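You operate a simulated robot arm through the tools that you are given. There is no shell and no other tool. Be economical: measure what you need, move in short steps, check, and stop when the job is done.

Carry out the task below with a simulated two-armed robot. There is one attempt and no reset: what you move stays moved.

JOB
Fetch the grey board marked "A" from the top of the test bench and set it on the right middle shelf of the test bench. Pick up the blue-handled jug with one hand, pass it to the other hand and put it on the top of the tinting bench. Turn the bath dial to 35 C. Put the red nozzle from the top of the test bench on the top of the light booth. Turn the oven dial to 50 C. Open the cupboard door, fetch the bead hopper and stand it on the upper shelf of the bench cupboard and shut the door again. Put the beaker in the sink bowl. Put the waste cup on the orange board. Push the lower drawer shut. Put the 60 W lamp carton from the top of the tinting bench on top of the blue gauge and the 40 W lamp carton on the shelf under the wooden table. Open the washer lid, put the blue rag from the right wash sink drainer in the rack in the parts washer, then shut the lid. Any order will do. Set down upright: blue-handled jug, nozzle, bead hopper, beaker, waste cup, lamp carton.

Only the result counts: the job must be done as asked and must still hold three seconds after the hand-in. Knocking over, shifting, dropping, spilling or breaking anything else fails it. Lids that push on must go on centred and level and be pressed home; caps that screw on are set level and turned clockwise until they are tight.

ROBOT AND FRAMES
Two 7-joint arms with two-finger parallel grippers on one trunk, on a base that drives. Base frame: it is fixed to the floor where the robot stands at the start and does not move with it; the origin is under the middle of the robot, x ahead of it, y to its left, z up; the surface under the hand at the start is at about z = 880. Units: mm, rad, N and s.
The left shoulder is at the start at [50, 177, 1179], the right one opposite. With the tool pointing down near the work surface each hand reaches from about 220 to 700 mm from the robot's upright axis, wherever it stands, measured 20 degrees to its own side. Places, roughly: bath dial [800, 100, 1000]; bead hopper [750, 3000, 1000]; beaker (6x6x7 cm) [600, 3300, 900]; blue gauge [250, 4000, 1000]; blue-handled jug [750, 500, 1000]; cupboard door [300, 2400, 500]; grey board [500, 250, 1000]; lamp carton [500, 4250, 1000]; lower drawer [200, 4300, 500]; nozzle [500, 1500, 1000]; orange board (6x10x2 cm) [500, 1100, 500]; oven dial [600, 1600, 1100]; rack in the parts washer [800, 7300, 800]; rag [500, 6000, 1000]; right middle shelf of the test bench [700, -600, 500]; shelf under the wooden table [-2300, 3100, 300]; sink bowl inside [700, 6400, 700]; top of the light booth [700, -700, 1400]; top of the tinting bench [600, 3400, 800]; upper shelf of the bench cupboard [600, 2400, 400]; washer lid [800, 7300, 900]; waste cup [500, 3500, 750]. Payload 3.43 kg a hand.
Tool frame (each hand has its own): the origin (TCP) lies between the finger pads and is the grasp point; the fingertips stand 34 mm ahead of it; z points along the fingers, y is the line along which they close. The gripper opens to 128 mm. The fingers are 24 mm wide and 12 mm thick; the gripper's body (48 by 130 mm) begins 96 mm behind the TCP.
Orientation is told as [roll, pitch, yaw] about the base's x, y, z axes, in that order, counted from this pose: with the fingers straight down and closing along the base's y, the tool's x points along the base's -x, its y along +y and its z along -z.

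CONTROLS
- The arms move only by the tool play_rows. It takes "left_deltas", "right_deltas" or both (then of equal length, played together; a hand with none holds still); each is a list of rows, each an object (a shift or turn left out is 0, a gripper value left out holds the last) with "translation": the shift along the tool's x, y, z in units of 400 mm (1.0 is 400 mm), a list of three; "rotation": the turn, a rotation vector about the tool's x, y, z in units of 60 degrees (1.0 is 60 degrees), a list of three. In form: [{"translation": [x, y, z], "rotation": [ax, ay, az]}, ...]. A call has 1 to 20 rows; each row is the pose to reach, as a shift and turn from the pose commanded when the call began, along the tool's axes at that moment. "left_claw" and "right_claw" are, for a hand that has rows, the finger opening in cm, from 0 to 12.8, set as the call begins (left out, the last holds). A call with a number of a shift or a turn outside -1 to 1 is refused whole. Rows are played at 5 a second. More than 50 mm and 0.15 rad between two rows, or a gripper value outside its range, and nothing of the call is played. A pose out of reach is approached as far as the arm can. The call stops where the force on the tool passes 40 N (or 10 N more than at its start, if that is more) or the arm is blocked; 0.2 s more then pass. Each finger travels about 108 mm/s and halts on what it meets, pressing with about 36 N; the grip force reading is that of the motor and also rises with nothing between the fingers. The clock runs only during rows and for 0.2 s after the last one: add rows that repeat a pose to give the fingers time. It gives the time, the measured TCP pose, the force on the tool (base axes), the opening and the grip force at its end, in the units of the frame above (readings bear some noise), with the torque about the TCP (base axes, N m) and any sound that the robot's microphone picked up.
- Cameras (640 x 400 px; columns grow to the right, rows downward): "scene" is now at [153.7, -30.4, 1341.7]; the picture's right is [-0.33, -0.95, 0.00], its down [-0.54, 0.19, -0.82] and it looks along [0.78, -0.27, -0.57] (base axes); focal length 214 px, centre (320, 200). "left" rides on the left gripper at [76, 11, -160] in its tool frame; the picture's right is [-0.15, 0.99, 0.00], its down [-0.88, -0.13, -0.46] and it looks along [-0.45, -0.07, 0.89] (tool axes); focal length 234 px, centre (320, 200). "right" rides on the right gripper at [76, -11, -160] in its tool frame; the picture's right is [0.15, 0.99, 0.00], its down [-0.88, 0.13, -0.46] and it looks along [-0.45, 0.07, 0.89] (tool axes); focal length 234 px, centre (320, 200). There is no depth. A picture from a camera that has moved, and an enlarged one, comes with that camera's place and axes in the base frame and with its lens.
- camera(camera): a new picture of that camera. The clock stands still meanwhile.
- slide_trunk(by): slides the trunk up (or, below 0, down) by that many mm; the arms and the scene camera ride with it, the base frame stays. It gives what a move gives, with no picture.
- base_move(legs): drives the robot by 1 to 6 legs, each [ahead, turn to the left] in mm and rad, along the robot's own axes; the way and the turn of a leg run together, so that a leg with both is an arc; at most 1500 mm and 3.142 rad a leg. The arms and the cameras ride along, it lands a little off, and it stops where it bumps. It gives what a move gives.
- head_to(pan, tilt): turns the head with the scene camera to pan (to the left, within 1.396 rad either way) and tilt (down, from -0.506 to 1.204), counted from straight ahead of the robot. It gives what a move gives.
- inspect(camera, box): a new picture of the part [left, top, right, bottom] of that camera's present view, enlarged. The clock stands still meanwhile.
- job_done(): hands the job in; it is judged then, once.

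Go step by step. Nothing tells you exact positions but the pictures and the camera data: compare them with the known pose of the tool, close in by small moves and look again before you grip or let go. The budget is 588 turns and 370 pictures, counting those below and the enlarged ones. Unless the task says otherwise, let go and move clear before handing in.

The tools are called after "Emit:" by a JSON object that holds its "api" and its "payload". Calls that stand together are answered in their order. play_rows: Moves the arms, as the interface text tells. Its arguments: {"type":"object","properties":{"left_deltas":{"type":"array"},"left_claw":{"type":"number"},"right_deltas":{"type":"array"},"right_claw":{"type":"number"}},"required":[]} The other tools are called the same way: slide_trunk (by) slides the trunk up or down; base_move (legs) drives the base; head_to (pan, tilt) turns the head that bears the scene camera; camera (camera) takes a picture; inspect (camera, box) takes an enlarged picture of a part of a camera's view; job_done () hands the job in.

At the start:

```text
time: 0.0
left_tcp_pos: [404.7, 171.6, 1000.2]
left_tcp_rot: [0.001, 0.001, 0.0]
left_force: [0.4, 0.9, 0.4]
left_ft_torque: [0.0, 0.02, 0.01]
left_grip_width: 127.9
left_gripper_force: 0.0
right_tcp_pos: [458.3, -255.9, 999.9]
right_tcp_rot: [0.002, 0.001, -0.001]
right_force: [-0.7, 0.3, -0.8]
right_ft_torque: [0.0, -0.03, 0.01]
right_grip_width: 128.0
right_gripper_force: 0.1
trunk travel left (down, up): [-350.0, 51.0]
robot x, y, heading: [0.5, -1.1, -0.001]
head pan, tilt: [-0.333, 0.606]
```

scene: 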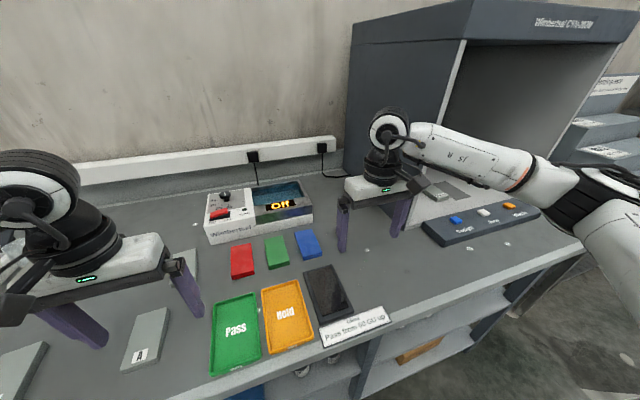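
right: 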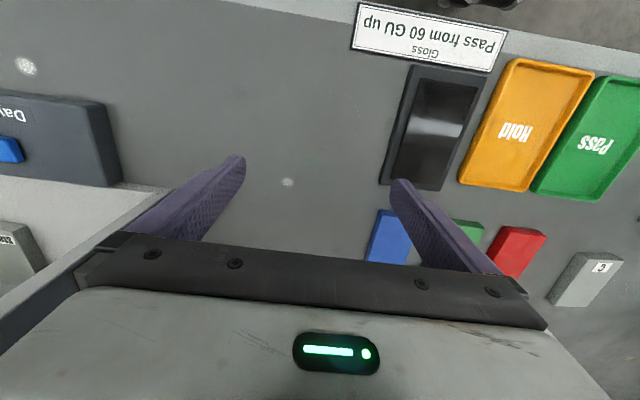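
left: 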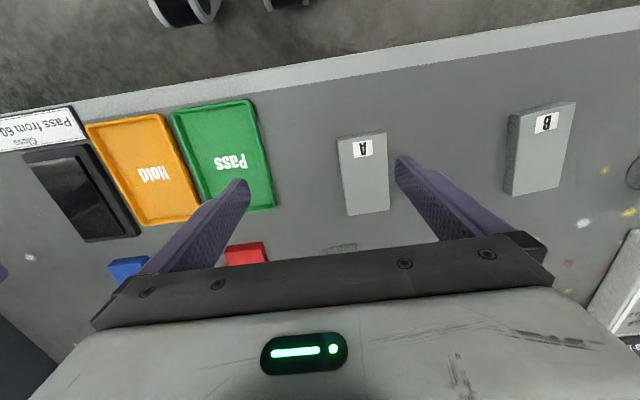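

I see the test bench with board A near the left hand and the gloss meter tools. I'll look around with the head before moving.

Emit:
{"api": "head_to", "payload": {"pan": 0.5, "tilt": 0.5}}

Emit:
{"api": "camera", "payload": {"camera": "scene"}}

Emit:
{"api": "head_to", "payload": {"pan": 1.3, "tilt": 0.4}}

Emit:
{"api": "camera", "payload": {"camera": "scene"}}

Emit:
{"api": "head_to", "payload": {"pan": -1.0, "tilt": 0.5}}

Emit:
{"api": "camera", "payload": {"camera": "scene"}}

```text
time: 1.1
left_tcp_pos: [405.4, 171.6, 1000.2]
left_tcp_rot: [0.001, 0.001, 0.0]
left_force: [0.0, 1.1, -0.2]
left_ft_torque: [-0.03, 0.0, -0.01]
left_grip_width: 128.0
left_gripper_force: 0.1
right_tcp_pos: [458.4, -256.2, 1000.0]
right_tcp_rot: [0.0, -0.001, 0.001]
right_force: [0.1, 0.4, -0.1]
right_ft_torque: [0.0, 0.0, 0.0]
right_grip_width: 128.1
right_gripper_force: 0.0
trunk travel left (down, up): [-350.0, 51.0]
robot x, y, heading: [1.1, -0.6, 0.001]
head pan, tilt: [0.499, 0.499]
```

```text
366 pictures are left
camera scene: at [150.2, 41.9, 1351.2], right [0.48, -0.88, 0.0], down [-0.42, -0.23, -0.88], along [0.77, 0.42, -0.48], focal length 214 px, centre (320, 200)
```

scene: 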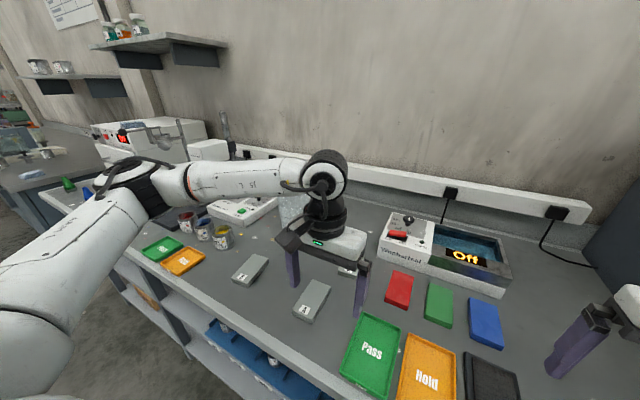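

```text
time: 2.3
left_tcp_pos: [406.5, 172.6, 1001.1]
left_tcp_rot: [0.0, 0.0, 0.001]
left_force: [-0.2, -0.3, 0.6]
left_ft_torque: [-0.03, 0.05, 0.0]
left_grip_width: 128.0
left_gripper_force: 0.0
right_tcp_pos: [458.9, -256.1, 999.9]
right_tcp_rot: [0.0, 0.0, 0.001]
right_force: [-0.3, 0.2, 0.4]
right_ft_torque: [-0.02, 0.0, -0.01]
right_grip_width: 128.0
right_gripper_force: 0.0
trunk travel left (down, up): [-350.0, 51.0]
robot x, y, heading: [1.8, -0.1, 0.001]
head pan, tilt: [1.3, 0.4]
```

```text
365 pictures are left
camera scene: at [95.1, 87.6, 1360.4], right [0.96, -0.27, 0.0], down [-0.1, -0.38, -0.92], along [0.25, 0.89, -0.39], focal length 214 px, centre (320, 200)
```

scene: 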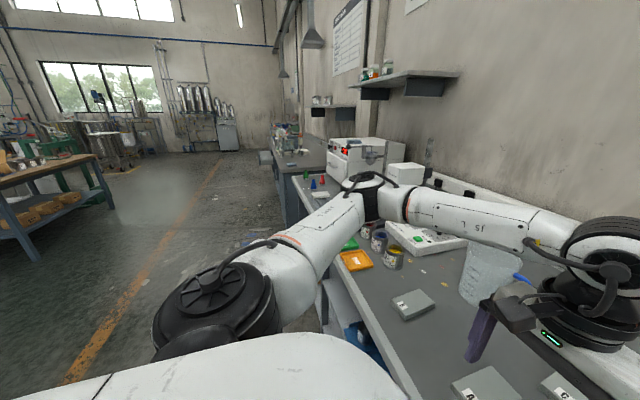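

```text
time: 4.4
left_tcp_pos: [404.5, 172.7, 999.3]
left_tcp_rot: [0.001, -0.001, 0.0]
left_force: [0.0, -0.1, -0.1]
left_ft_torque: [-0.01, 0.02, 0.01]
left_grip_width: 128.1
left_gripper_force: 0.1
right_tcp_pos: [460.2, -256.6, 1000.5]
right_tcp_rot: [0.0, 0.0, 0.0]
right_force: [0.7, -0.3, -0.2]
right_ft_torque: [0.05, 0.01, 0.03]
right_grip_width: 127.9
right_gripper_force: 0.0
trunk travel left (down, up): [-350.0, 51.0]
robot x, y, heading: [-1.8, -3.8, -0.001]
head pan, tilt: [-1.0, 0.499]
```

```text
364 pictures are left
camera scene: at [119.5, -78.1, 1351.2], right [-0.84, -0.54, 0.0], down [-0.26, 0.4, -0.88], along [0.47, -0.74, -0.48], focal length 214 px, centre (320, 200)
```

scene: 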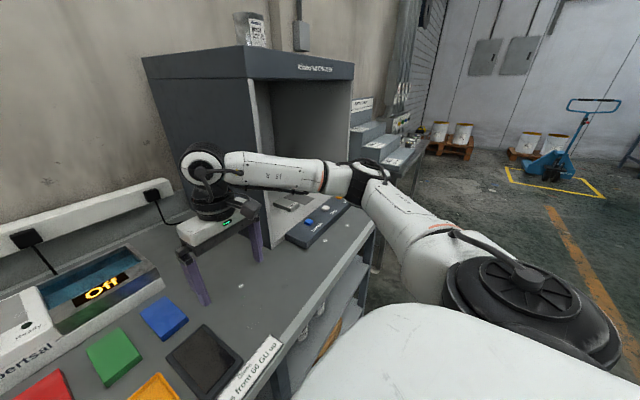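

Board A is at roughly (436, 221). Before gripping I'll back off to see the shelves under the bench so I can choose how to hold it.

Emit:
{"api": "base_move", "payload": {"legs": [[-700, 0]]}}

Emit:
{"api": "head_to", "payload": {"pan": -0.5, "tilt": 0.6}}

Emit:
{"api": "camera", "payload": {"camera": "scene"}}

Emit:
{"api": "head_to", "payload": {"pan": 0.7, "tilt": 0.5}}

Emit:
{"api": "camera", "payload": {"camera": "scene"}}

```text
time: 8.2
left_tcp_pos: [-292.7, 172.0, 1000.2]
left_tcp_rot: [-0.001, -0.001, -0.002]
left_force: [-0.1, 0.4, -0.2]
left_ft_torque: [-0.01, -0.05, 0.0]
left_grip_width: 128.0
left_gripper_force: 0.0
right_tcp_pos: [-239.9, -256.6, 999.3]
right_tcp_rot: [0.001, 0.001, 0.0]
right_force: [0.4, 0.3, -0.5]
right_ft_torque: [0.03, -0.01, 0.01]
right_grip_width: 127.9
right_gripper_force: 0.1
trunk travel left (down, up): [-350.0, 51.0]
robot x, y, heading: [-695.6, 2.1, 0.001]
head pan, tilt: [-1.0, 0.499]
```

```text
time: 9.2
left_tcp_pos: [-292.3, 172.4, 1001.1]
left_tcp_rot: [0.0, 0.001, -0.001]
left_force: [-0.7, 0.1, -0.4]
left_ft_torque: [0.03, -0.03, -0.02]
left_grip_width: 127.9
left_gripper_force: 0.2
right_tcp_pos: [-238.3, -256.6, 999.0]
right_tcp_rot: [0.0, 0.0, -0.002]
right_force: [0.7, -0.2, 0.2]
right_ft_torque: [-0.05, 0.01, 0.04]
right_grip_width: 128.0
right_gripper_force: 0.0
trunk travel left (down, up): [-350.0, 51.0]
robot x, y, heading: [-696.1, 0.9, -0.0]
head pan, tilt: [-0.499, 0.6]
```

```text
363 pictures are left
camera scene: at [-548.9, -43.7, 1342.1], right [-0.48, -0.88, 0.0], down [-0.5, 0.27, -0.83], along [0.72, -0.4, -0.56], focal length 214 px, centre (320, 200)
```

scene: 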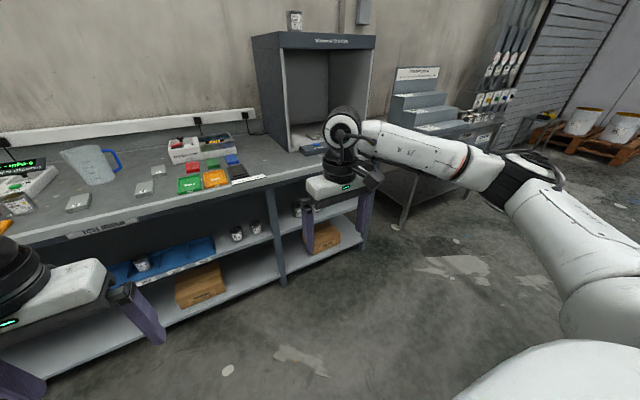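

```text
time: 10.6
left_tcp_pos: [-291.7, 173.1, 1000.2]
left_tcp_rot: [0.002, 0.0, -0.002]
left_force: [0.2, -0.3, -0.3]
left_ft_torque: [0.01, 0.01, -0.01]
left_grip_width: 128.2
left_gripper_force: 0.1
right_tcp_pos: [-238.8, -256.6, 999.2]
right_tcp_rot: [0.0, 0.001, -0.003]
right_force: [-0.1, -0.8, -0.4]
right_ft_torque: [0.02, 0.0, -0.04]
right_grip_width: 127.9
right_gripper_force: 0.0
trunk travel left (down, up): [-350.0, 51.0]
robot x, y, heading: [-694.9, 2.6, 0.001]
head pan, tilt: [0.7, 0.499]
```

```text
362 pictures are left
camera scene: at [-556.7, 57.2, 1351.2], right [0.64, -0.77, 0.0], down [-0.37, -0.31, -0.88], along [0.67, 0.56, -0.48], focal length 214 px, centre (320, 200)
```

scene: 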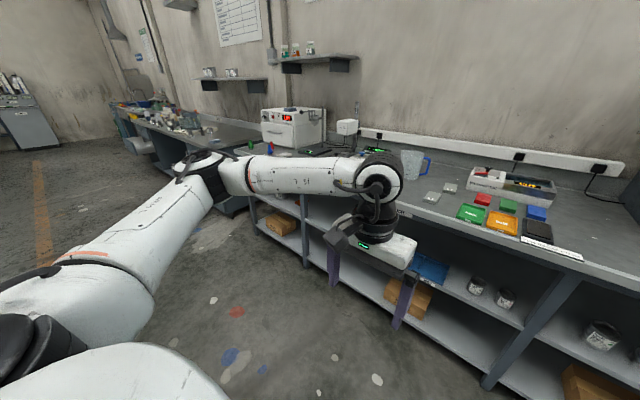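

The bench has a middle shelf with a tall gap, so a 45° forward-tilted grip suits the board. I drive back to the bench.

Emit:
{"api": "base_move", "payload": {"legs": [[690, 0]]}}

Emit:
{"api": "camera", "payload": {"camera": "left"}}

```text
time: 14.3
left_tcp_pos: [394.2, 170.1, 999.5]
left_tcp_rot: [0.001, 0.001, -0.004]
left_force: [0.5, 0.0, 0.3]
left_ft_torque: [-0.02, -0.01, 0.0]
left_grip_width: 127.9
left_gripper_force: 0.0
right_tcp_pos: [444.3, -259.0, 999.8]
right_tcp_rot: [-0.001, -0.001, -0.005]
right_force: [-0.3, -0.1, 0.2]
right_ft_torque: [0.01, 0.02, 0.0]
right_grip_width: 128.1
right_gripper_force: 0.1
trunk travel left (down, up): [-350.0, 51.0]
robot x, y, heading: [-10.7, -1.8, -0.004]
head pan, tilt: [0.7, 0.499]
```

```text
361 pictures are left
camera left: at [319.3, 182.2, 1158.4], right [0.15, 0.99, 0.0], down [0.88, -0.13, 0.46], along [0.45, -0.07, -0.89], focal length 234 px, centre (320, 200)
```

left: 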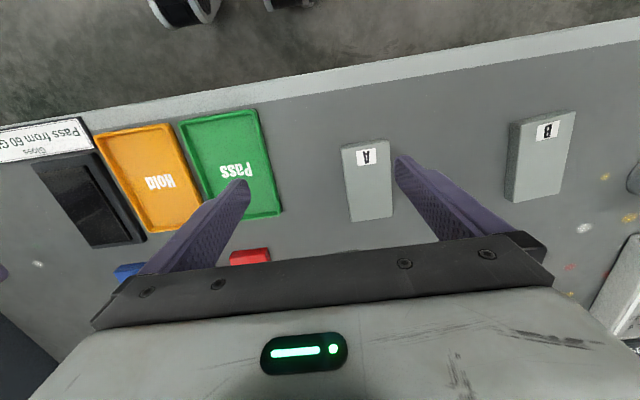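

Board A lies straight at about (436, 221), clear of its neighbours. I tilt the left hand 45° forward above it.

Emit:
{"api": "play_rows", "payload": {"left_deltas": [{"translation": [-0.02, 0.06, 0.0], "rotation": [0, -0.12, 0]}, {"translation": [-0.04, 0.1275, 0.0], "rotation": [0, -0.25, 0]}, {"translation": [-0.055, 0.1275, 0.0], "rotation": [0, -0.38, 0]}, {"translation": [-0.055, 0.1275, 0.03], "rotation": [0, -0.5, 0]}, {"translation": [-0.055, 0.1275, 0.06], "rotation": [0, -0.63, 0]}, {"translation": [-0.055, 0.1275, 0.1], "rotation": [0, -0.75, 0]}, {"translation": [-0.055, 0.1275, 0.1], "rotation": [0, -0.75, 0]}], "left_claw": 9}}

Emit:
{"api": "camera", "payload": {"camera": "left"}}

```text
time: 15.9
left_tcp_pos: [425.2, 220.1, 958.0]
left_tcp_rot: [-0.002, -0.782, -0.004]
left_force: [0.2, -0.3, -0.1]
left_ft_torque: [0.0, 0.0, -0.01]
left_grip_width: 90.2
left_gripper_force: 0.0
left hand out of reach, approached as far as the arm can: row 6, 7
right_tcp_pos: [445.6, -259.4, 1000.8]
right_tcp_rot: [-0.002, 0.0, -0.005]
right_force: [-0.6, 0.2, -0.7]
right_ft_torque: [-0.01, -0.07, 0.01]
right_grip_width: 128.2
right_gripper_force: 0.1
trunk travel left (down, up): [-350.0, 51.0]
robot x, y, heading: [-14.7, -1.9, -0.003]
head pan, tilt: [0.7, 0.499]
```

```text
360 pictures are left
camera left: at [260.3, 232.8, 1016.1], right [0.11, 0.99, 0.1], down [0.3, -0.13, 0.94], along [0.95, -0.07, -0.31], focal length 234 px, centre (320, 200)
```

left: 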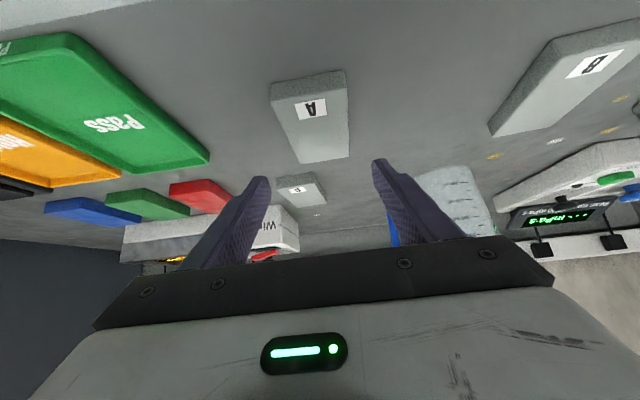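

The tilt is right but the arm is near its inner limit. I back the base 80 mm and then reach forward and down.

Emit:
{"api": "base_move", "payload": {"legs": [[-90, 0]]}}

```text
time: 17.1
left_tcp_pos: [336.5, 219.8, 959.0]
left_tcp_rot: [-0.001, -0.785, -0.006]
left_force: [-0.3, 0.8, 0.5]
left_ft_torque: [0.01, -0.02, 0.02]
left_grip_width: 90.2
left_gripper_force: 0.1
right_tcp_pos: [354.7, -259.5, 1000.4]
right_tcp_rot: [0.0, -0.002, -0.006]
right_force: [-0.1, 0.2, -0.1]
right_ft_torque: [0.0, -0.04, -0.02]
right_grip_width: 128.3
right_gripper_force: 0.1
trunk travel left (down, up): [-350.0, 51.0]
robot x, y, heading: [-106.3, 3.7, -0.006]
head pan, tilt: [0.7, 0.499]
```

Emit:
{"api": "play_rows", "payload": {"left_deltas": [{"translation": [-0.05, 0.003, 0.07]}, {"translation": [-0.08, 0.005, 0.14]}, {"translation": [-0.09, 0.005, 0.207]}, {"translation": [-0.09, 0.005, 0.207]}]}}

Emit:
{"api": "camera", "payload": {"camera": "left"}}

```text
time: 18.1
left_tcp_pos: [420.7, 220.9, 925.3]
left_tcp_rot: [0.0, -0.784, -0.005]
left_force: [0.2, 0.3, 0.3]
left_ft_torque: [0.0, 0.01, -0.01]
left_grip_width: 90.0
left_gripper_force: 0.0
right_tcp_pos: [356.7, -259.4, 999.7]
right_tcp_rot: [0.0, 0.001, -0.006]
right_force: [0.2, 0.0, 0.4]
right_ft_torque: [-0.02, -0.01, 0.03]
right_grip_width: 128.2
right_gripper_force: 0.0
trunk travel left (down, up): [-350.0, 51.0]
robot x, y, heading: [-101.8, 1.5, -0.004]
head pan, tilt: [0.7, 0.499]
```

```text
359 pictures are left
camera left: at [254.9, 234.2, 983.1], right [0.11, 0.99, 0.1], down [0.3, -0.13, 0.94], along [0.95, -0.07, -0.31], focal length 234 px, centre (320, 200)
```

left: 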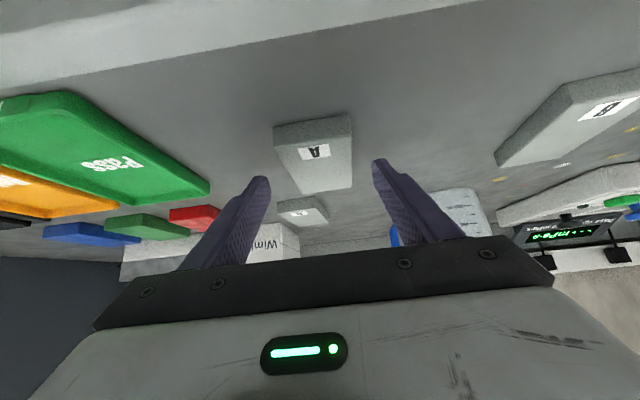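

Fingers straddle the board. I go down about 9 mm and close.

Emit:
{"api": "play_rows", "payload": {"left_deltas": [{"translation": [0.016, 0.003, 0.016]}, {"translation": [0.016, 0.003, 0.016]}]}}

Emit:
{"api": "play_rows", "payload": {"left_deltas": [{"translation": [0, 0, 0]}, {"translation": [0, 0, 0]}, {"translation": [0, 0, 0]}, {"translation": [0, 0, 0]}], "left_claw": 3}}

Emit:
{"api": "camera", "payload": {"camera": "left"}}

```text
time: 18.7
left_tcp_pos: [421.1, 222.3, 916.2]
left_tcp_rot: [0.0, -0.785, -0.004]
left_force: [0.4, 0.1, 0.0]
left_ft_torque: [0.02, 0.0, 0.0]
left_grip_width: 90.3
left_gripper_force: 0.0
right_tcp_pos: [354.7, -260.9, 1000.3]
right_tcp_rot: [0.001, 0.002, -0.006]
right_force: [0.3, 0.2, 0.5]
right_ft_torque: [0.01, -0.03, 0.0]
right_grip_width: 128.0
right_gripper_force: 0.0
trunk travel left (down, up): [-350.0, 51.0]
robot x, y, heading: [-103.4, -2.1, -0.002]
head pan, tilt: [0.7, 0.499]
```

```text
time: 19.7
left_tcp_pos: [421.3, 222.5, 916.6]
left_tcp_rot: [0.0, -0.785, -0.005]
left_force: [-0.9, -0.5, 0.8]
left_ft_torque: [-0.01, -0.01, 0.01]
left_grip_width: 53.9
left_gripper_force: 36.3
right_tcp_pos: [354.7, -259.0, 1000.8]
right_tcp_rot: [0.001, 0.002, -0.007]
right_force: [-0.4, -0.6, -0.2]
right_ft_torque: [-0.01, 0.03, -0.01]
right_grip_width: 128.0
right_gripper_force: 0.0
trunk travel left (down, up): [-350.0, 51.0]
robot x, y, heading: [-102.3, 0.3, -0.005]
head pan, tilt: [0.7, 0.499]
```

```text
358 pictures are left
camera left: at [255.0, 235.8, 974.1], right [0.11, 0.99, 0.1], down [0.3, -0.13, 0.94], along [0.95, -0.07, -0.31], focal length 234 px, centre (320, 200)
```

left: 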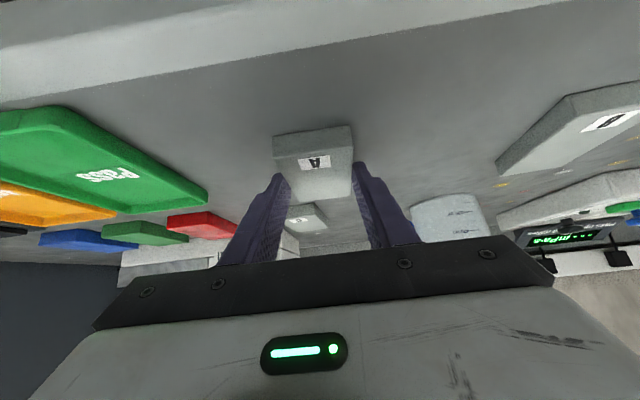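

Gripped at 54 mm. Lift 80 mm.

Emit:
{"api": "play_rows", "payload": {"left_deltas": [{"translation": [-0.05, 0, -0.05]}, {"translation": [-0.1, 0, -0.1]}, {"translation": [-0.141, 0, -0.141]}, {"translation": [-0.141, 0, -0.141]}]}}

Emit:
{"api": "camera", "payload": {"camera": "left"}}

```text
time: 20.7
left_tcp_pos: [422.0, 223.8, 995.6]
left_tcp_rot: [0.0, -0.784, -0.005]
left_force: [0.1, -0.4, -0.6]
left_ft_torque: [-0.02, -0.02, 0.01]
left_grip_width: 53.9
left_gripper_force: 35.6
right_tcp_pos: [356.8, -259.9, 999.9]
right_tcp_rot: [-0.001, -0.001, -0.005]
right_force: [-0.4, 0.5, -0.3]
right_ft_torque: [0.0, 0.03, -0.03]
right_grip_width: 127.9
right_gripper_force: 0.0
trunk travel left (down, up): [-350.0, 51.0]
robot x, y, heading: [-99.5, -4.5, -0.011]
head pan, tilt: [0.7, 0.499]
```

```text
357 pictures are left
camera left: at [255.9, 236.4, 1053.6], right [0.11, 0.99, 0.1], down [0.3, -0.13, 0.94], along [0.95, -0.07, -0.31], focal length 234 px, centre (320, 200)
```

left: 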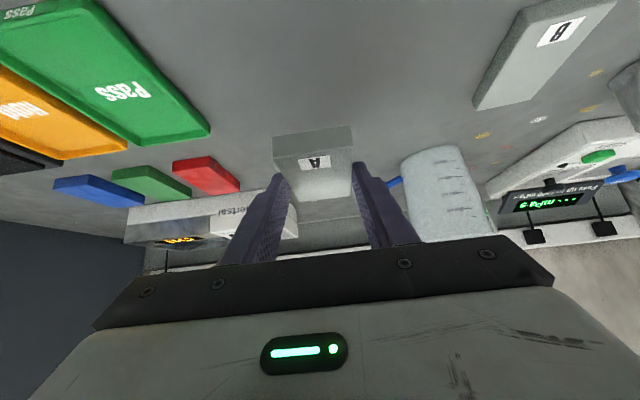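

Board is held level. I back out, drive right to about y = -800 and face the bench, then look at the shelf.

Emit:
{"api": "base_move", "payload": {"legs": [[-500, 0], [0, -1.56], [800, 0], [0, 1.57]]}}

Emit:
{"api": "head_to", "payload": {"pan": 0.2, "tilt": 0.6}}

Emit:
{"api": "camera", "payload": {"camera": "scene"}}

```text
time: 35.2
left_tcp_pos: [-84.2, -568.8, 995.4]
left_tcp_rot: [0.0, -0.785, 0.008]
left_force: [0.0, -0.5, -0.7]
left_ft_torque: [-0.06, -0.01, 0.0]
left_grip_width: 53.7
left_gripper_force: 35.9
right_tcp_pos: [-144.5, -1052.4, 999.8]
right_tcp_rot: [0.0, 0.0, 0.006]
right_force: [0.2, 0.0, 0.0]
right_ft_torque: [0.02, -0.01, 0.03]
right_grip_width: 127.9
right_gripper_force: 0.0
trunk travel left (down, up): [-350.0, 51.0]
robot x, y, heading: [-605.2, -798.6, 0.008]
head pan, tilt: [0.7, 0.499]
```

```text
time: 36.1
left_tcp_pos: [-84.2, -569.8, 993.7]
left_tcp_rot: [0.0, -0.784, 0.008]
left_force: [0.3, -0.9, -0.4]
left_ft_torque: [-0.03, -0.01, 0.0]
left_grip_width: 53.7
left_gripper_force: 35.7
right_tcp_pos: [-143.7, -1053.6, 1000.2]
right_tcp_rot: [0.0, -0.001, 0.006]
right_force: [0.0, 0.5, 0.9]
right_ft_torque: [0.02, -0.01, 0.03]
right_grip_width: 127.9
right_gripper_force: 0.0
trunk travel left (down, up): [-350.0, 51.0]
robot x, y, heading: [-605.0, -799.8, 0.007]
head pan, tilt: [0.201, 0.6]
```

```text
356 pictures are left
camera scene: at [-447.6, -782.9, 1342.1], right [0.21, -0.98, 0.0], down [-0.55, -0.12, -0.83], along [0.81, 0.17, -0.56], focal length 214 px, centre (320, 200)
```

scene: 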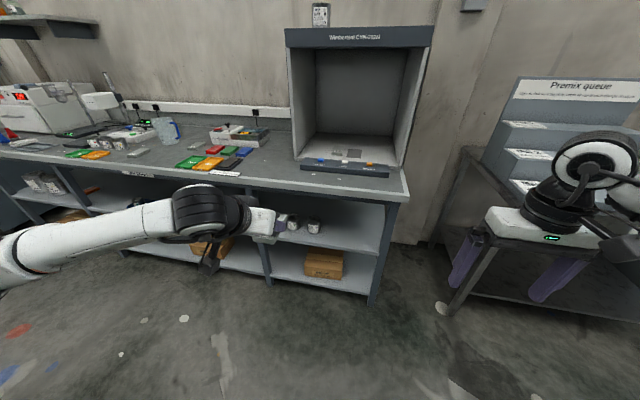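

The right middle shelf has two cans at its left end and is free at its right part (around y = -710). I tuck the right hand, shift the left hand inward and lower the trunk here, clear of the bench.

Emit:
{"api": "play_rows", "payload": {"left_deltas": [{"translation": [0, -0.12, 0]}, {"translation": [0, -0.2, 0]}, {"translation": [0, -0.3, 0]}, {"translation": [0, -0.3, 0]}], "right_deltas": [{"translation": [0.12, 0, 0]}, {"translation": [0.24, 0, 0]}, {"translation": [0.35, 0, 0]}, {"translation": [0.35, 0, 0]}]}}

Emit:
{"api": "slide_trunk", "payload": {"by": -350}}

Emit:
{"api": "camera", "payload": {"camera": "scene"}}

Emit:
{"api": "camera", "payload": {"camera": "left"}}

```text
time: 37.1
left_tcp_pos: [-82.9, -689.8, 995.9]
left_tcp_rot: [0.0, -0.785, 0.008]
left_force: [0.5, 0.1, -0.4]
left_ft_torque: [0.03, 0.01, 0.02]
left_grip_width: 53.8
left_gripper_force: 36.2
right_tcp_pos: [-284.5, -1052.4, 999.6]
right_tcp_rot: [-0.001, 0.0, 0.005]
right_force: [0.2, 0.6, -0.1]
right_ft_torque: [-0.01, -0.02, 0.02]
right_grip_width: 127.9
right_gripper_force: 0.0
trunk travel left (down, up): [-350.0, 51.0]
robot x, y, heading: [-601.1, -803.0, 0.008]
head pan, tilt: [0.201, 0.6]
```

```text
time: 40.5
left_tcp_pos: [-83.9, -689.9, 644.0]
left_tcp_rot: [0.0, -0.782, 0.004]
left_force: [0.3, -0.2, -0.2]
left_ft_torque: [0.02, 0.01, 0.01]
left_grip_width: 53.9
left_gripper_force: 35.6
right_tcp_pos: [-283.8, -1054.7, 648.4]
right_tcp_rot: [0.001, 0.001, 0.005]
right_force: [-0.2, -0.1, -0.2]
right_ft_torque: [0.0, -0.03, 0.01]
right_grip_width: 127.8
right_gripper_force: 0.0
trunk travel left (down, up): [0.0, 401.0]
robot x, y, heading: [-601.1, -800.4, 0.007]
head pan, tilt: [0.201, 0.6]
```

```text
355 pictures are left
camera scene: at [-447.6, -783.0, 992.2], right [0.21, -0.98, 0.0], down [-0.55, -0.12, -0.83], along [0.81, 0.17, -0.56], focal length 214 px, centre (320, 200)
```

scene: 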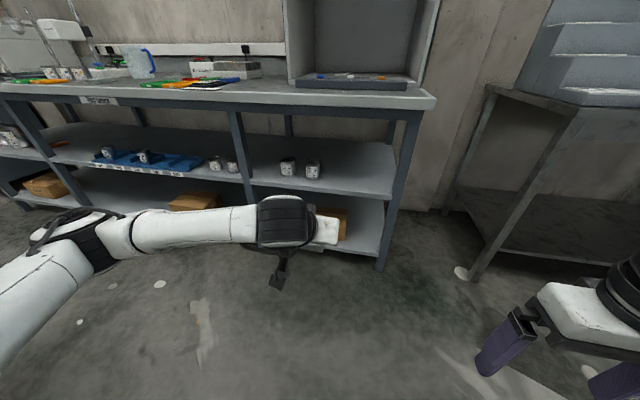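

```text
354 pictures are left
camera left: at [-249.1, -678.9, 703.5], right [0.1, 0.99, 0.1], down [0.3, -0.13, 0.94], along [0.95, -0.06, -0.31], focal length 234 px, centre (320, 200)
```

left: 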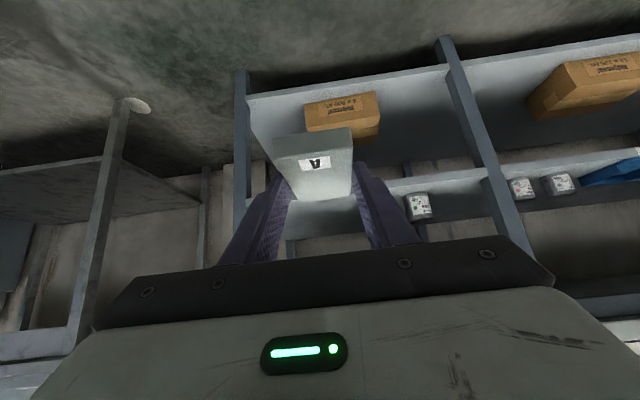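

I take enlarged views to measure the shelf edge height.

Emit:
{"api": "inspect", "payload": {"camera": "left", "box": [220, 100, 540, 300]}}

Emit:
{"api": "inspect", "payload": {"camera": "scene", "box": [220, 60, 460, 210]}}

```text
2.00 times, centred on (380, 200) of left
camera zoom: at [-249.1, -678.9, 703.5], right [0.1, 0.99, 0.1], down [0.3, -0.13, 0.94], along [0.95, -0.06, -0.31], focal length 468 px, centre (200, 200)
```

zoom: 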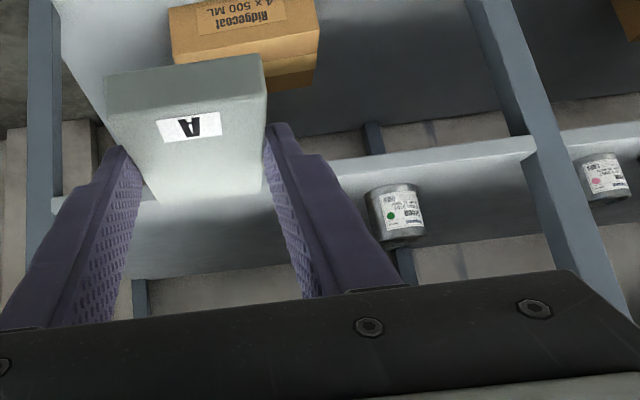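

```text
2.67 times, centred on (340, 135) of scene
camera zoom: at [-447.6, -783.0, 992.2], right [0.21, -0.98, 0.0], down [-0.55, -0.12, -0.83], along [0.81, 0.17, -0.56], focal length 572 px, centre (267, 373)
```

zoom: 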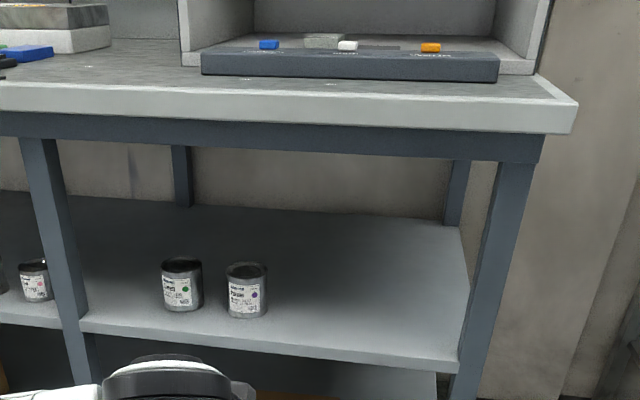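

Shelf top is at about z = 506 with its front at x ≈ 345, free between y -920 and -610. I set the hand to z ≈ 600, y ≈ -725 and drive in.

Emit:
{"api": "play_rows", "payload": {"left_deltas": [{"translation": [0.04, -0.05, 0.04]}, {"translation": [0.078, -0.0875, 0.078]}, {"translation": [0.078, -0.0875, 0.078]}]}}

Emit:
{"api": "base_move", "payload": {"legs": [[350, 0]]}}

Emit:
{"api": "camera", "payload": {"camera": "left"}}

Emit:
{"api": "camera", "payload": {"camera": "scene"}}

```text
time: 41.3
left_tcp_pos: [-83.4, -723.9, 601.1]
left_tcp_rot: [0.001, -0.784, 0.007]
left_force: [-0.3, 0.0, 0.0]
left_ft_torque: [-0.01, 0.03, 0.0]
left_grip_width: 53.8
left_gripper_force: 36.1
right_tcp_pos: [-284.6, -1053.6, 649.3]
right_tcp_rot: [0.001, 0.001, 0.005]
right_force: [-0.1, 0.1, 0.1]
right_ft_torque: [-0.01, 0.0, 0.0]
right_grip_width: 128.1
right_gripper_force: 0.1
trunk travel left (down, up): [0.0, 401.0]
robot x, y, heading: [-605.2, -799.5, 0.004]
head pan, tilt: [0.201, 0.6]
```

```text
time: 43.6
left_tcp_pos: [267.5, -722.2, 601.8]
left_tcp_rot: [0.0, -0.783, 0.007]
left_force: [-0.4, -0.1, -1.2]
left_ft_torque: [-0.02, 0.02, 0.02]
left_grip_width: 53.7
left_gripper_force: 36.0
right_tcp_pos: [67.1, -1050.5, 651.6]
right_tcp_rot: [-0.001, 0.001, 0.006]
right_force: [0.4, -0.4, -0.2]
right_ft_torque: [-0.01, -0.01, 0.01]
right_grip_width: 128.1
right_gripper_force: 0.1
trunk travel left (down, up): [0.0, 401.0]
robot x, y, heading: [-256.4, -800.3, 0.007]
head pan, tilt: [0.201, 0.6]
```

```text
351 pictures are left
camera left: at [100.4, -711.3, 659.7], right [0.1, 0.99, 0.1], down [0.3, -0.13, 0.94], along [0.95, -0.06, -0.31], focal length 234 px, centre (320, 200)
```

left: 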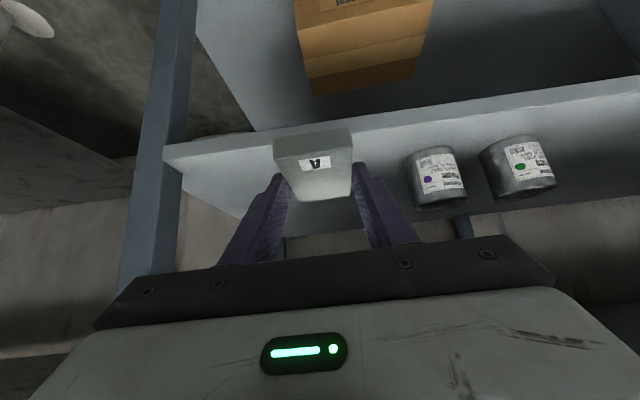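

```text
350 pictures are left
camera scene: at [-97.2, -780.9, 992.1], right [0.21, -0.98, 0.0], down [-0.55, -0.12, -0.83], along [0.81, 0.17, -0.56], focal length 214 px, centre (320, 200)
```

scene: 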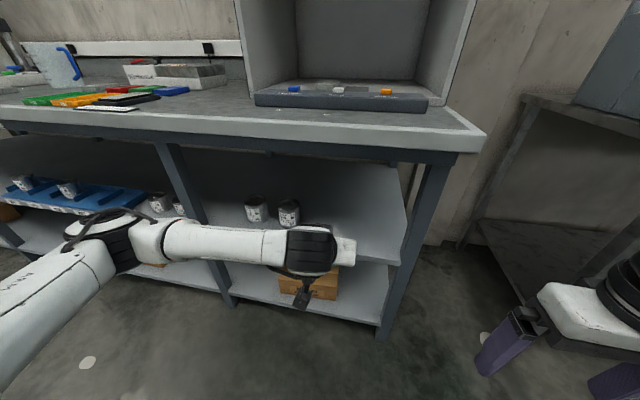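

Measurements agree. I drive in the remaining 150 mm.

Emit:
{"api": "base_move", "payload": {"legs": [[155, 0]]}}

Emit:
{"api": "camera", "payload": {"camera": "left"}}

```text
time: 45.0
left_tcp_pos: [420.0, -721.9, 601.7]
left_tcp_rot: [0.001, -0.785, 0.007]
left_force: [0.3, 0.3, -0.3]
left_ft_torque: [0.01, 0.01, 0.02]
left_grip_width: 54.0
left_gripper_force: 35.9
right_tcp_pos: [220.3, -1050.5, 651.0]
right_tcp_rot: [0.002, 0.0, 0.005]
right_force: [1.1, 0.4, -0.3]
right_ft_torque: [0.01, -0.01, -0.03]
right_grip_width: 128.0
right_gripper_force: 0.1
trunk travel left (down, up): [0.0, 401.0]
robot x, y, heading: [-100.7, -794.1, 0.003]
head pan, tilt: [0.201, 0.6]
```

```text
349 pictures are left
camera left: at [254.0, -710.6, 659.7], right [0.1, 0.99, 0.1], down [0.3, -0.13, 0.94], along [0.95, -0.06, -0.31], focal length 234 px, centre (320, 200)
```

left: 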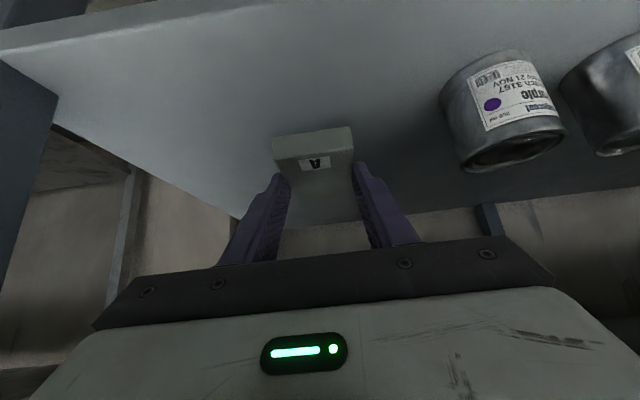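

Board is over the shelf. I lower gently until contact.

Emit:
{"api": "play_rows", "payload": {"left_deltas": [{"translation": [0.03, 0, 0.03]}, {"translation": [0.06, 0, 0.06]}, {"translation": [0.085, 0, 0.085]}, {"translation": [0.094, 0, 0.094]}]}}

Emit:
{"api": "camera", "payload": {"camera": "left"}}

```text
time: 46.0
left_tcp_pos: [419.7, -722.6, 547.5]
left_tcp_rot: [0.0, -0.784, 0.006]
left_force: [0.8, -0.3, -0.3]
left_ft_torque: [0.02, 0.02, -0.02]
left_grip_width: 53.7
left_gripper_force: 36.0
right_tcp_pos: [218.9, -1050.2, 649.7]
right_tcp_rot: [0.001, -0.001, 0.005]
right_force: [0.1, 0.4, -0.5]
right_ft_torque: [-0.01, 0.06, 0.01]
right_grip_width: 127.8
right_gripper_force: 0.0
trunk travel left (down, up): [0.0, 401.0]
robot x, y, heading: [-101.3, -795.9, 0.007]
head pan, tilt: [0.201, 0.6]
```

```text
348 pictures are left
camera left: at [253.5, -710.5, 606.7], right [0.1, 0.99, 0.1], down [0.3, -0.13, 0.94], along [0.95, -0.06, -0.31], focal length 234 px, centre (320, 200)
```

left: 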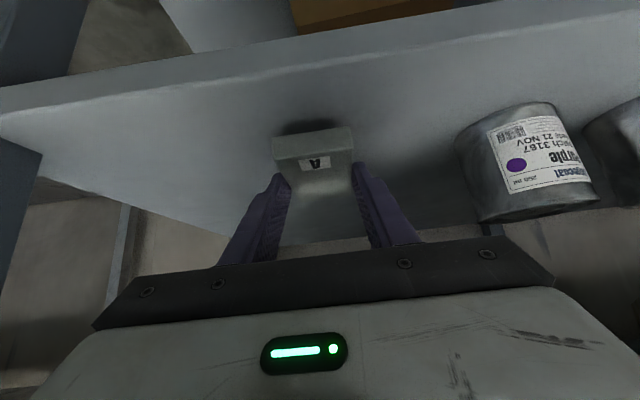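

Emit:
{"api": "play_rows", "payload": {"left_deltas": [{"translation": [0.0055, 0, 0.0055]}, {"translation": [0.011, 0, 0.011]}, {"translation": [0.011, 0, 0.011]}]}}

```text
time: 46.8
left_tcp_pos: [419.3, -721.6, 540.3]
left_tcp_rot: [0.0, -0.784, 0.007]
left_force: [0.7, -0.6, -1.6]
left_ft_torque: [-0.01, 0.02, 0.0]
left_grip_width: 53.9
left_gripper_force: 36.2
right_tcp_pos: [218.4, -1050.8, 650.0]
right_tcp_rot: [0.0, 0.001, 0.006]
right_force: [0.1, -0.2, -0.4]
right_ft_torque: [-0.02, 0.01, -0.01]
right_grip_width: 128.0
right_gripper_force: 0.1
trunk travel left (down, up): [0.0, 401.0]
robot x, y, heading: [-100.6, -797.8, 0.002]
head pan, tilt: [0.201, 0.6]
```

Emit:
{"api": "play_rows", "payload": {"left_deltas": [{"translation": [0.004, 0, 0.004]}, {"translation": [0.008, 0, 0.008]}, {"translation": [0.008, 0, 0.008]}]}}

Emit:
{"api": "inspect", "payload": {"camera": "left", "box": [220, 80, 440, 220]}}

```text
time: 47.6
left_tcp_pos: [419.6, -722.3, 537.0]
left_tcp_rot: [-0.001, -0.783, 0.005]
left_force: [0.0, 0.2, -0.7]
left_ft_torque: [-0.01, 0.0, -0.01]
left_grip_width: 53.8
left_gripper_force: 36.0
right_tcp_pos: [219.9, -1052.1, 649.6]
right_tcp_rot: [-0.001, 0.001, 0.005]
right_force: [-0.4, -0.5, 0.3]
right_ft_torque: [0.01, 0.03, 0.06]
right_grip_width: 127.9
right_gripper_force: 0.1
trunk travel left (down, up): [0.0, 401.0]
robot x, y, heading: [-100.9, -795.0, 0.007]
head pan, tilt: [0.201, 0.6]
```

```text
2.86 times, centred on (330, 150) of left
camera zoom: at [253.9, -710.6, 596.0], right [0.1, 0.99, 0.1], down [0.3, -0.13, 0.94], along [0.95, -0.06, -0.31], focal length 669 px, centre (291, 343)
```

zoom: 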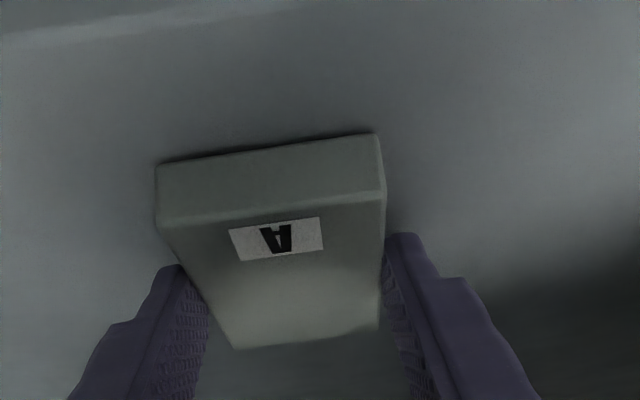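

Emit:
{"api": "play_rows", "payload": {"left_deltas": [{"translation": [0.003, 0, 0.003]}, {"translation": [0.006, 0, 0.006]}, {"translation": [0.009, 0, 0.009]}]}}

```text
time: 48.4
left_tcp_pos: [421.2, -722.2, 536.5]
left_tcp_rot: [0.0, -0.791, 0.006]
left_force: [-4.2, 2.5, 16.7]
left_ft_torque: [0.17, 0.69, -0.05]
left_grip_width: 53.7
left_gripper_force: 36.1
right_tcp_pos: [218.7, -1052.0, 651.3]
right_tcp_rot: [0.0, -0.001, 0.006]
right_force: [0.5, -0.2, -0.6]
right_ft_torque: [-0.02, 0.02, 0.0]
right_grip_width: 128.1
right_gripper_force: 0.0
trunk travel left (down, up): [0.0, 401.0]
robot x, y, heading: [-100.9, -797.0, 0.006]
head pan, tilt: [0.201, 0.6]
```

Contact at 16.7 N. I relieve 2 mm, open, and withdraw backwards along the tool.

Emit:
{"api": "play_rows", "payload": {"left_deltas": [{"translation": [-0.005, 0, -0.005]}, {"translation": [-0.005, 0, -0.005]}, {"translation": [-0.005, 0, -0.005]}], "left_claw": 8}}

Emit:
{"api": "play_rows", "payload": {"left_deltas": [{"translation": [-0.04, 0, -0.09]}, {"translation": [-0.08, 0, -0.18]}, {"translation": [-0.08, 0, -0.18]}]}}

Emit:
{"api": "camera", "payload": {"camera": "left"}}

```text
time: 49.2
left_tcp_pos: [420.7, -722.9, 535.1]
left_tcp_rot: [-0.001, -0.783, 0.005]
left_force: [-0.7, -0.5, 0.5]
left_ft_torque: [0.05, 0.02, 0.0]
left_grip_width: 80.2
left_gripper_force: 0.1
right_tcp_pos: [219.7, -1050.4, 650.4]
right_tcp_rot: [0.0, 0.0, 0.005]
right_force: [0.7, 0.4, 0.5]
right_ft_torque: [0.0, 0.0, 0.0]
right_grip_width: 128.0
right_gripper_force: 0.1
trunk travel left (down, up): [0.0, 401.0]
robot x, y, heading: [-99.0, -797.7, 0.005]
head pan, tilt: [0.201, 0.6]
```

```text
time: 50.0
left_tcp_pos: [392.0, -722.2, 609.3]
left_tcp_rot: [-0.001, -0.783, 0.006]
left_force: [-0.5, 0.7, 0.3]
left_ft_torque: [0.0, -0.01, -0.02]
left_grip_width: 79.9
left_gripper_force: 0.1
right_tcp_pos: [220.4, -1050.5, 650.1]
right_tcp_rot: [-0.001, 0.001, 0.006]
right_force: [0.0, -1.0, 0.7]
right_ft_torque: [0.03, 0.02, -0.01]
right_grip_width: 127.8
right_gripper_force: 0.0
trunk travel left (down, up): [0.0, 401.0]
robot x, y, heading: [-98.8, -795.5, 0.006]
head pan, tilt: [0.201, 0.6]
```

```text
346 pictures are left
camera left: at [226.0, -710.1, 667.4], right [0.1, 0.99, 0.1], down [0.3, -0.13, 0.94], along [0.95, -0.06, -0.31], focal length 234 px, centre (320, 200)
```

left: 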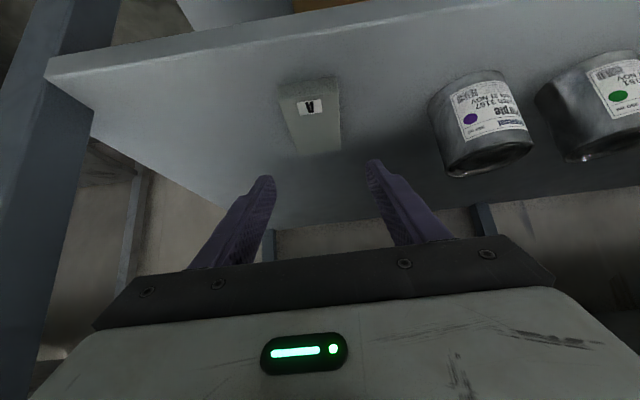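

Board A is placed. I back out, raise the trunk, straighten the left hand and drive toward the bath (robot y ≈ 250).

Emit:
{"api": "base_move", "payload": {"legs": [[-500, 0]]}}

Emit:
{"api": "slide_trunk", "payload": {"by": 350}}

Emit:
{"api": "play_rows", "payload": {"left_deltas": [{"translation": [0, 0.06, -0.1], "rotation": [0, 0.13, 0]}, {"translation": [0, 0.12, -0.2], "rotation": [0, 0.26, 0]}, {"translation": [0, 0.18, -0.2], "rotation": [0, 0.39, 0]}, {"translation": [0, 0.24, -0.2], "rotation": [0, 0.52, 0]}, {"translation": [0, 0.3, -0.2], "rotation": [0, 0.65, 0]}, {"translation": [0, 0.3, -0.2], "rotation": [0, 0.75, 0]}, {"translation": [0, 0.3, -0.2], "rotation": [0, 0.75, 0]}]}}

Emit:
{"api": "base_move", "payload": {"legs": [[0, 1.57], [1050, 0], [0, -1.57]]}}

Emit:
{"api": "head_to", "payload": {"pan": 0, "tilt": 0.5}}

Emit:
{"api": "camera", "payload": {"camera": "scene"}}

```text
time: 52.9
left_tcp_pos: [-105.7, -722.8, 607.9]
left_tcp_rot: [0.0, -0.784, 0.01]
left_force: [-0.2, 0.0, 0.3]
left_ft_torque: [0.0, 0.01, 0.0]
left_grip_width: 80.1
left_gripper_force: 0.0
right_tcp_pos: [-276.9, -1053.5, 650.5]
right_tcp_rot: [-0.001, -0.001, 0.011]
right_force: [0.4, 0.2, -1.0]
right_ft_torque: [0.0, 0.0, 0.0]
right_grip_width: 127.9
right_gripper_force: 0.0
trunk travel left (down, up): [0.0, 401.0]
robot x, y, heading: [-595.7, -800.3, 0.01]
head pan, tilt: [0.201, 0.6]
```

```text
time: 56.3
left_tcp_pos: [-105.2, -723.8, 957.9]
left_tcp_rot: [0.0, -0.784, 0.01]
left_force: [-0.3, 0.2, -0.1]
left_ft_torque: [0.01, 0.03, -0.01]
left_grip_width: 80.1
left_gripper_force: 0.0
right_tcp_pos: [-277.2, -1053.4, 999.8]
right_tcp_rot: [0.0, 0.0, 0.011]
right_force: [-1.2, -0.1, -0.1]
right_ft_torque: [0.0, -0.02, 0.01]
right_grip_width: 127.8
right_gripper_force: 0.0
trunk travel left (down, up): [-350.0, 51.0]
robot x, y, heading: [-597.5, -801.3, 0.007]
head pan, tilt: [0.201, 0.6]
```

```text
time: 57.9
left_tcp_pos: [-163.7, -604.7, 1016.7]
left_tcp_rot: [0.0, 0.003, 0.01]
left_force: [0.4, -0.4, 0.4]
left_ft_torque: [0.02, -0.01, 0.0]
left_grip_width: 80.0
left_gripper_force: 0.1
right_tcp_pos: [-278.6, -1053.5, 999.5]
right_tcp_rot: [0.0, 0.001, 0.01]
right_force: [-0.8, 0.5, -0.5]
right_ft_torque: [-0.01, 0.02, 0.0]
right_grip_width: 127.6
right_gripper_force: 0.0
trunk travel left (down, up): [-350.0, 51.0]
robot x, y, heading: [-599.7, -801.5, 0.015]
head pan, tilt: [0.201, 0.6]
```

```text
time: 71.0
left_tcp_pos: [-157.4, 433.6, 1016.1]
left_tcp_rot: [0.0, 0.002, -0.011]
left_force: [0.1, 0.4, 0.1]
left_ft_torque: [0.0, 0.02, -0.03]
left_grip_width: 80.0
left_gripper_force: 0.1
right_tcp_pos: [-279.8, -12.1, 1000.2]
right_tcp_rot: [0.0, 0.001, -0.012]
right_force: [-1.4, 0.1, 0.2]
right_ft_torque: [-0.01, -0.01, 0.0]
right_grip_width: 128.0
right_gripper_force: 0.0
trunk travel left (down, up): [-350.0, 51.0]
robot x, y, heading: [-597.8, 247.0, -0.013]
head pan, tilt: [0.201, 0.6]
```

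```text
time: 71.7
left_tcp_pos: [-156.7, 433.6, 1016.1]
left_tcp_rot: [0.001, 0.0, -0.01]
left_force: [0.2, -1.0, -0.1]
left_ft_torque: [-0.01, 0.01, 0.03]
left_grip_width: 80.1
left_gripper_force: 0.1
right_tcp_pos: [-280.4, -12.5, 1000.6]
right_tcp_rot: [0.0, 0.0, -0.012]
right_force: [0.1, -0.6, 0.8]
right_ft_torque: [0.02, 0.01, 0.01]
right_grip_width: 128.0
right_gripper_force: 0.0
trunk travel left (down, up): [-350.0, 51.0]
robot x, y, heading: [-594.0, 249.7, -0.006]
head pan, tilt: [0.0, 0.499]
```

```text
345 pictures are left
camera scene: at [-435.4, 242.9, 1351.2], right [-0.01, -1.0, 0.0], down [-0.48, 0.01, -0.88], along [0.88, -0.01, -0.48], focal length 214 px, centre (320, 200)
```

scene: 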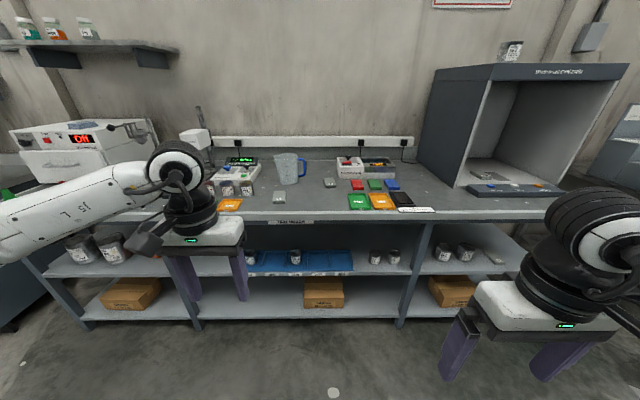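

I drive up to the bench to look at the bath dial closely.

Emit:
{"api": "base_move", "payload": {"legs": [[600, 0]]}}

Emit:
{"api": "head_to", "payload": {"pan": -0.3, "tilt": 0.5}}

Emit:
{"api": "inspect", "payload": {"camera": "scene", "box": [200, 120, 440, 270]}}

```text
time: 75.1
left_tcp_pos: [446.7, 423.4, 1015.0]
left_tcp_rot: [0.0, 0.002, -0.016]
left_force: [1.0, -1.2, -0.3]
left_ft_torque: [0.01, 0.03, 0.04]
left_grip_width: 79.9
left_gripper_force: 0.0
right_tcp_pos: [321.5, -23.2, 1000.1]
right_tcp_rot: [0.001, 0.001, -0.017]
right_force: [0.3, 0.1, 0.0]
right_ft_torque: [0.0, -0.03, 0.0]
right_grip_width: 127.8
right_gripper_force: 0.1
trunk travel left (down, up): [-350.0, 51.0]
robot x, y, heading: [8.7, 239.7, -0.02]
head pan, tilt: [0.0, 0.499]
```

```text
time: 75.9
left_tcp_pos: [445.4, 424.2, 1014.8]
left_tcp_rot: [0.001, 0.002, -0.016]
left_force: [0.6, 0.0, 0.5]
left_ft_torque: [0.02, 0.0, 0.0]
left_grip_width: 80.0
left_gripper_force: 0.0
right_tcp_pos: [321.3, -22.5, 1000.4]
right_tcp_rot: [0.002, -0.001, -0.015]
right_force: [0.3, 0.0, -0.2]
right_ft_torque: [-0.03, 0.0, 0.02]
right_grip_width: 128.0
right_gripper_force: 0.0
trunk travel left (down, up): [-350.0, 51.0]
robot x, y, heading: [5.2, 239.1, -0.013]
head pan, tilt: [-0.3, 0.499]
```

```text
2.67 times, centred on (320, 195) of scene
camera zoom: at [163.2, 207.1, 1351.2], right [-0.31, -0.95, 0.0], down [-0.46, 0.15, -0.88], along [0.83, -0.27, -0.48], focal length 572 px, centre (320, 213)
```

zoom: 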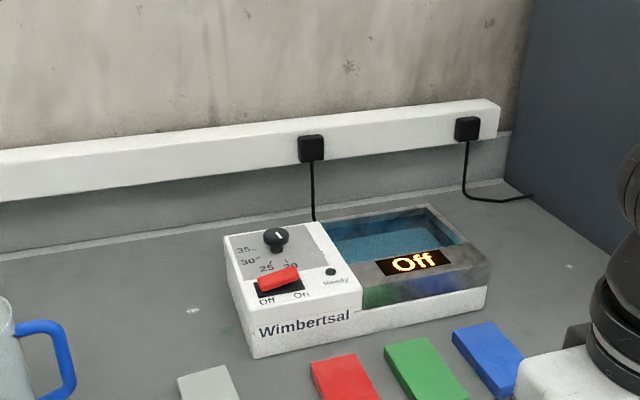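

The bath dial has a vertical axis on top of the box with marks 20–35. I bring the right hand up and forward to view it from above.

Emit:
{"api": "play_rows", "payload": {"right_deltas": [{"translation": [0, 0, -0.1]}, {"translation": [0, 0.03, -0.2]}, {"translation": [-0.1, 0.06, -0.25]}, {"translation": [-0.2, 0.09, -0.25]}, {"translation": [-0.3, 0.12, -0.25]}, {"translation": [-0.4, 0.15, -0.25]}, {"translation": [-0.5, 0.18, -0.25]}, {"translation": [-0.6, 0.21, -0.25]}, {"translation": [-0.7, 0.243, -0.25]}, {"translation": [-0.8, 0.243, -0.25]}, {"translation": [-0.85, 0.243, -0.25]}, {"translation": [-0.85, 0.243, -0.25]}], "right_claw": 6}}

Emit:
{"api": "camera", "payload": {"camera": "right"}}

```text
time: 78.5
left_tcp_pos: [446.9, 425.4, 1016.5]
left_tcp_rot: [-0.002, 0.002, -0.016]
left_force: [-0.2, 1.2, 0.3]
left_ft_torque: [-0.03, 0.01, 0.01]
left_grip_width: 80.0
left_gripper_force: 0.1
right_tcp_pos: [640.3, 62.7, 1095.6]
right_tcp_rot: [0.0, -0.002, -0.013]
right_force: [0.7, 0.1, -0.3]
right_ft_torque: [-0.03, 0.01, -0.01]
right_grip_width: 59.9
right_gripper_force: 0.0
right hand out of reach, approached as far as the arm can: row 10, 11, 12
trunk travel left (down, up): [-350.0, 51.0]
robot x, y, heading: [6.7, 239.0, -0.017]
head pan, tilt: [-0.3, 0.499]
```

```text
343 pictures are left
camera right: at [565.1, 54.1, 1256.5], right [-0.13, 0.99, 0.0], down [0.88, 0.12, 0.46], along [0.45, 0.06, -0.89], focal length 234 px, centre (320, 200)
```

right: 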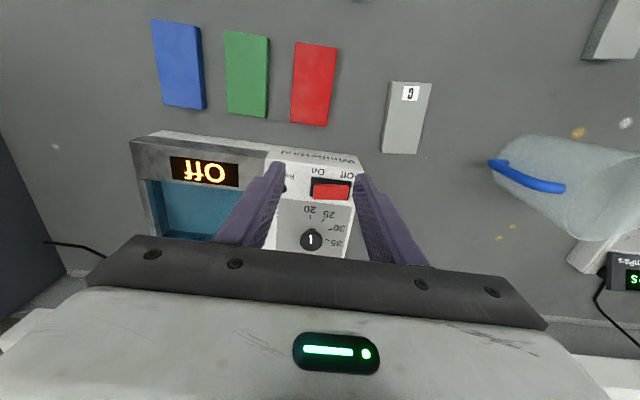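

Emit:
{"api": "inspect", "payload": {"camera": "right", "box": [264, 190, 360, 250]}}

```text
6.67 times, centred on (312, 220) of right
camera zoom: at [565.1, 54.1, 1256.5], right [-0.13, 0.99, 0.0], down [0.88, 0.12, 0.46], along [0.45, 0.06, -0.89], focal length 1561 px, centre (373, 67)
```

zoom: 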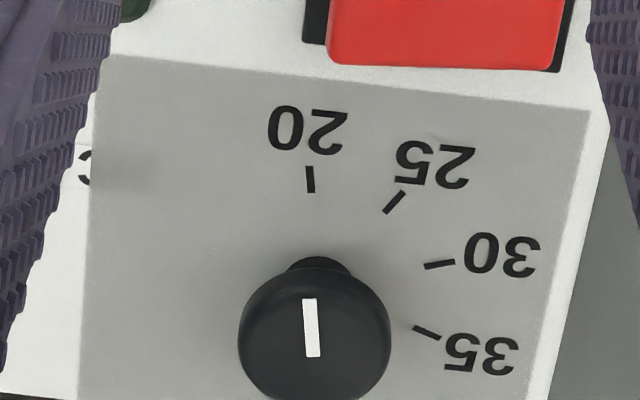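

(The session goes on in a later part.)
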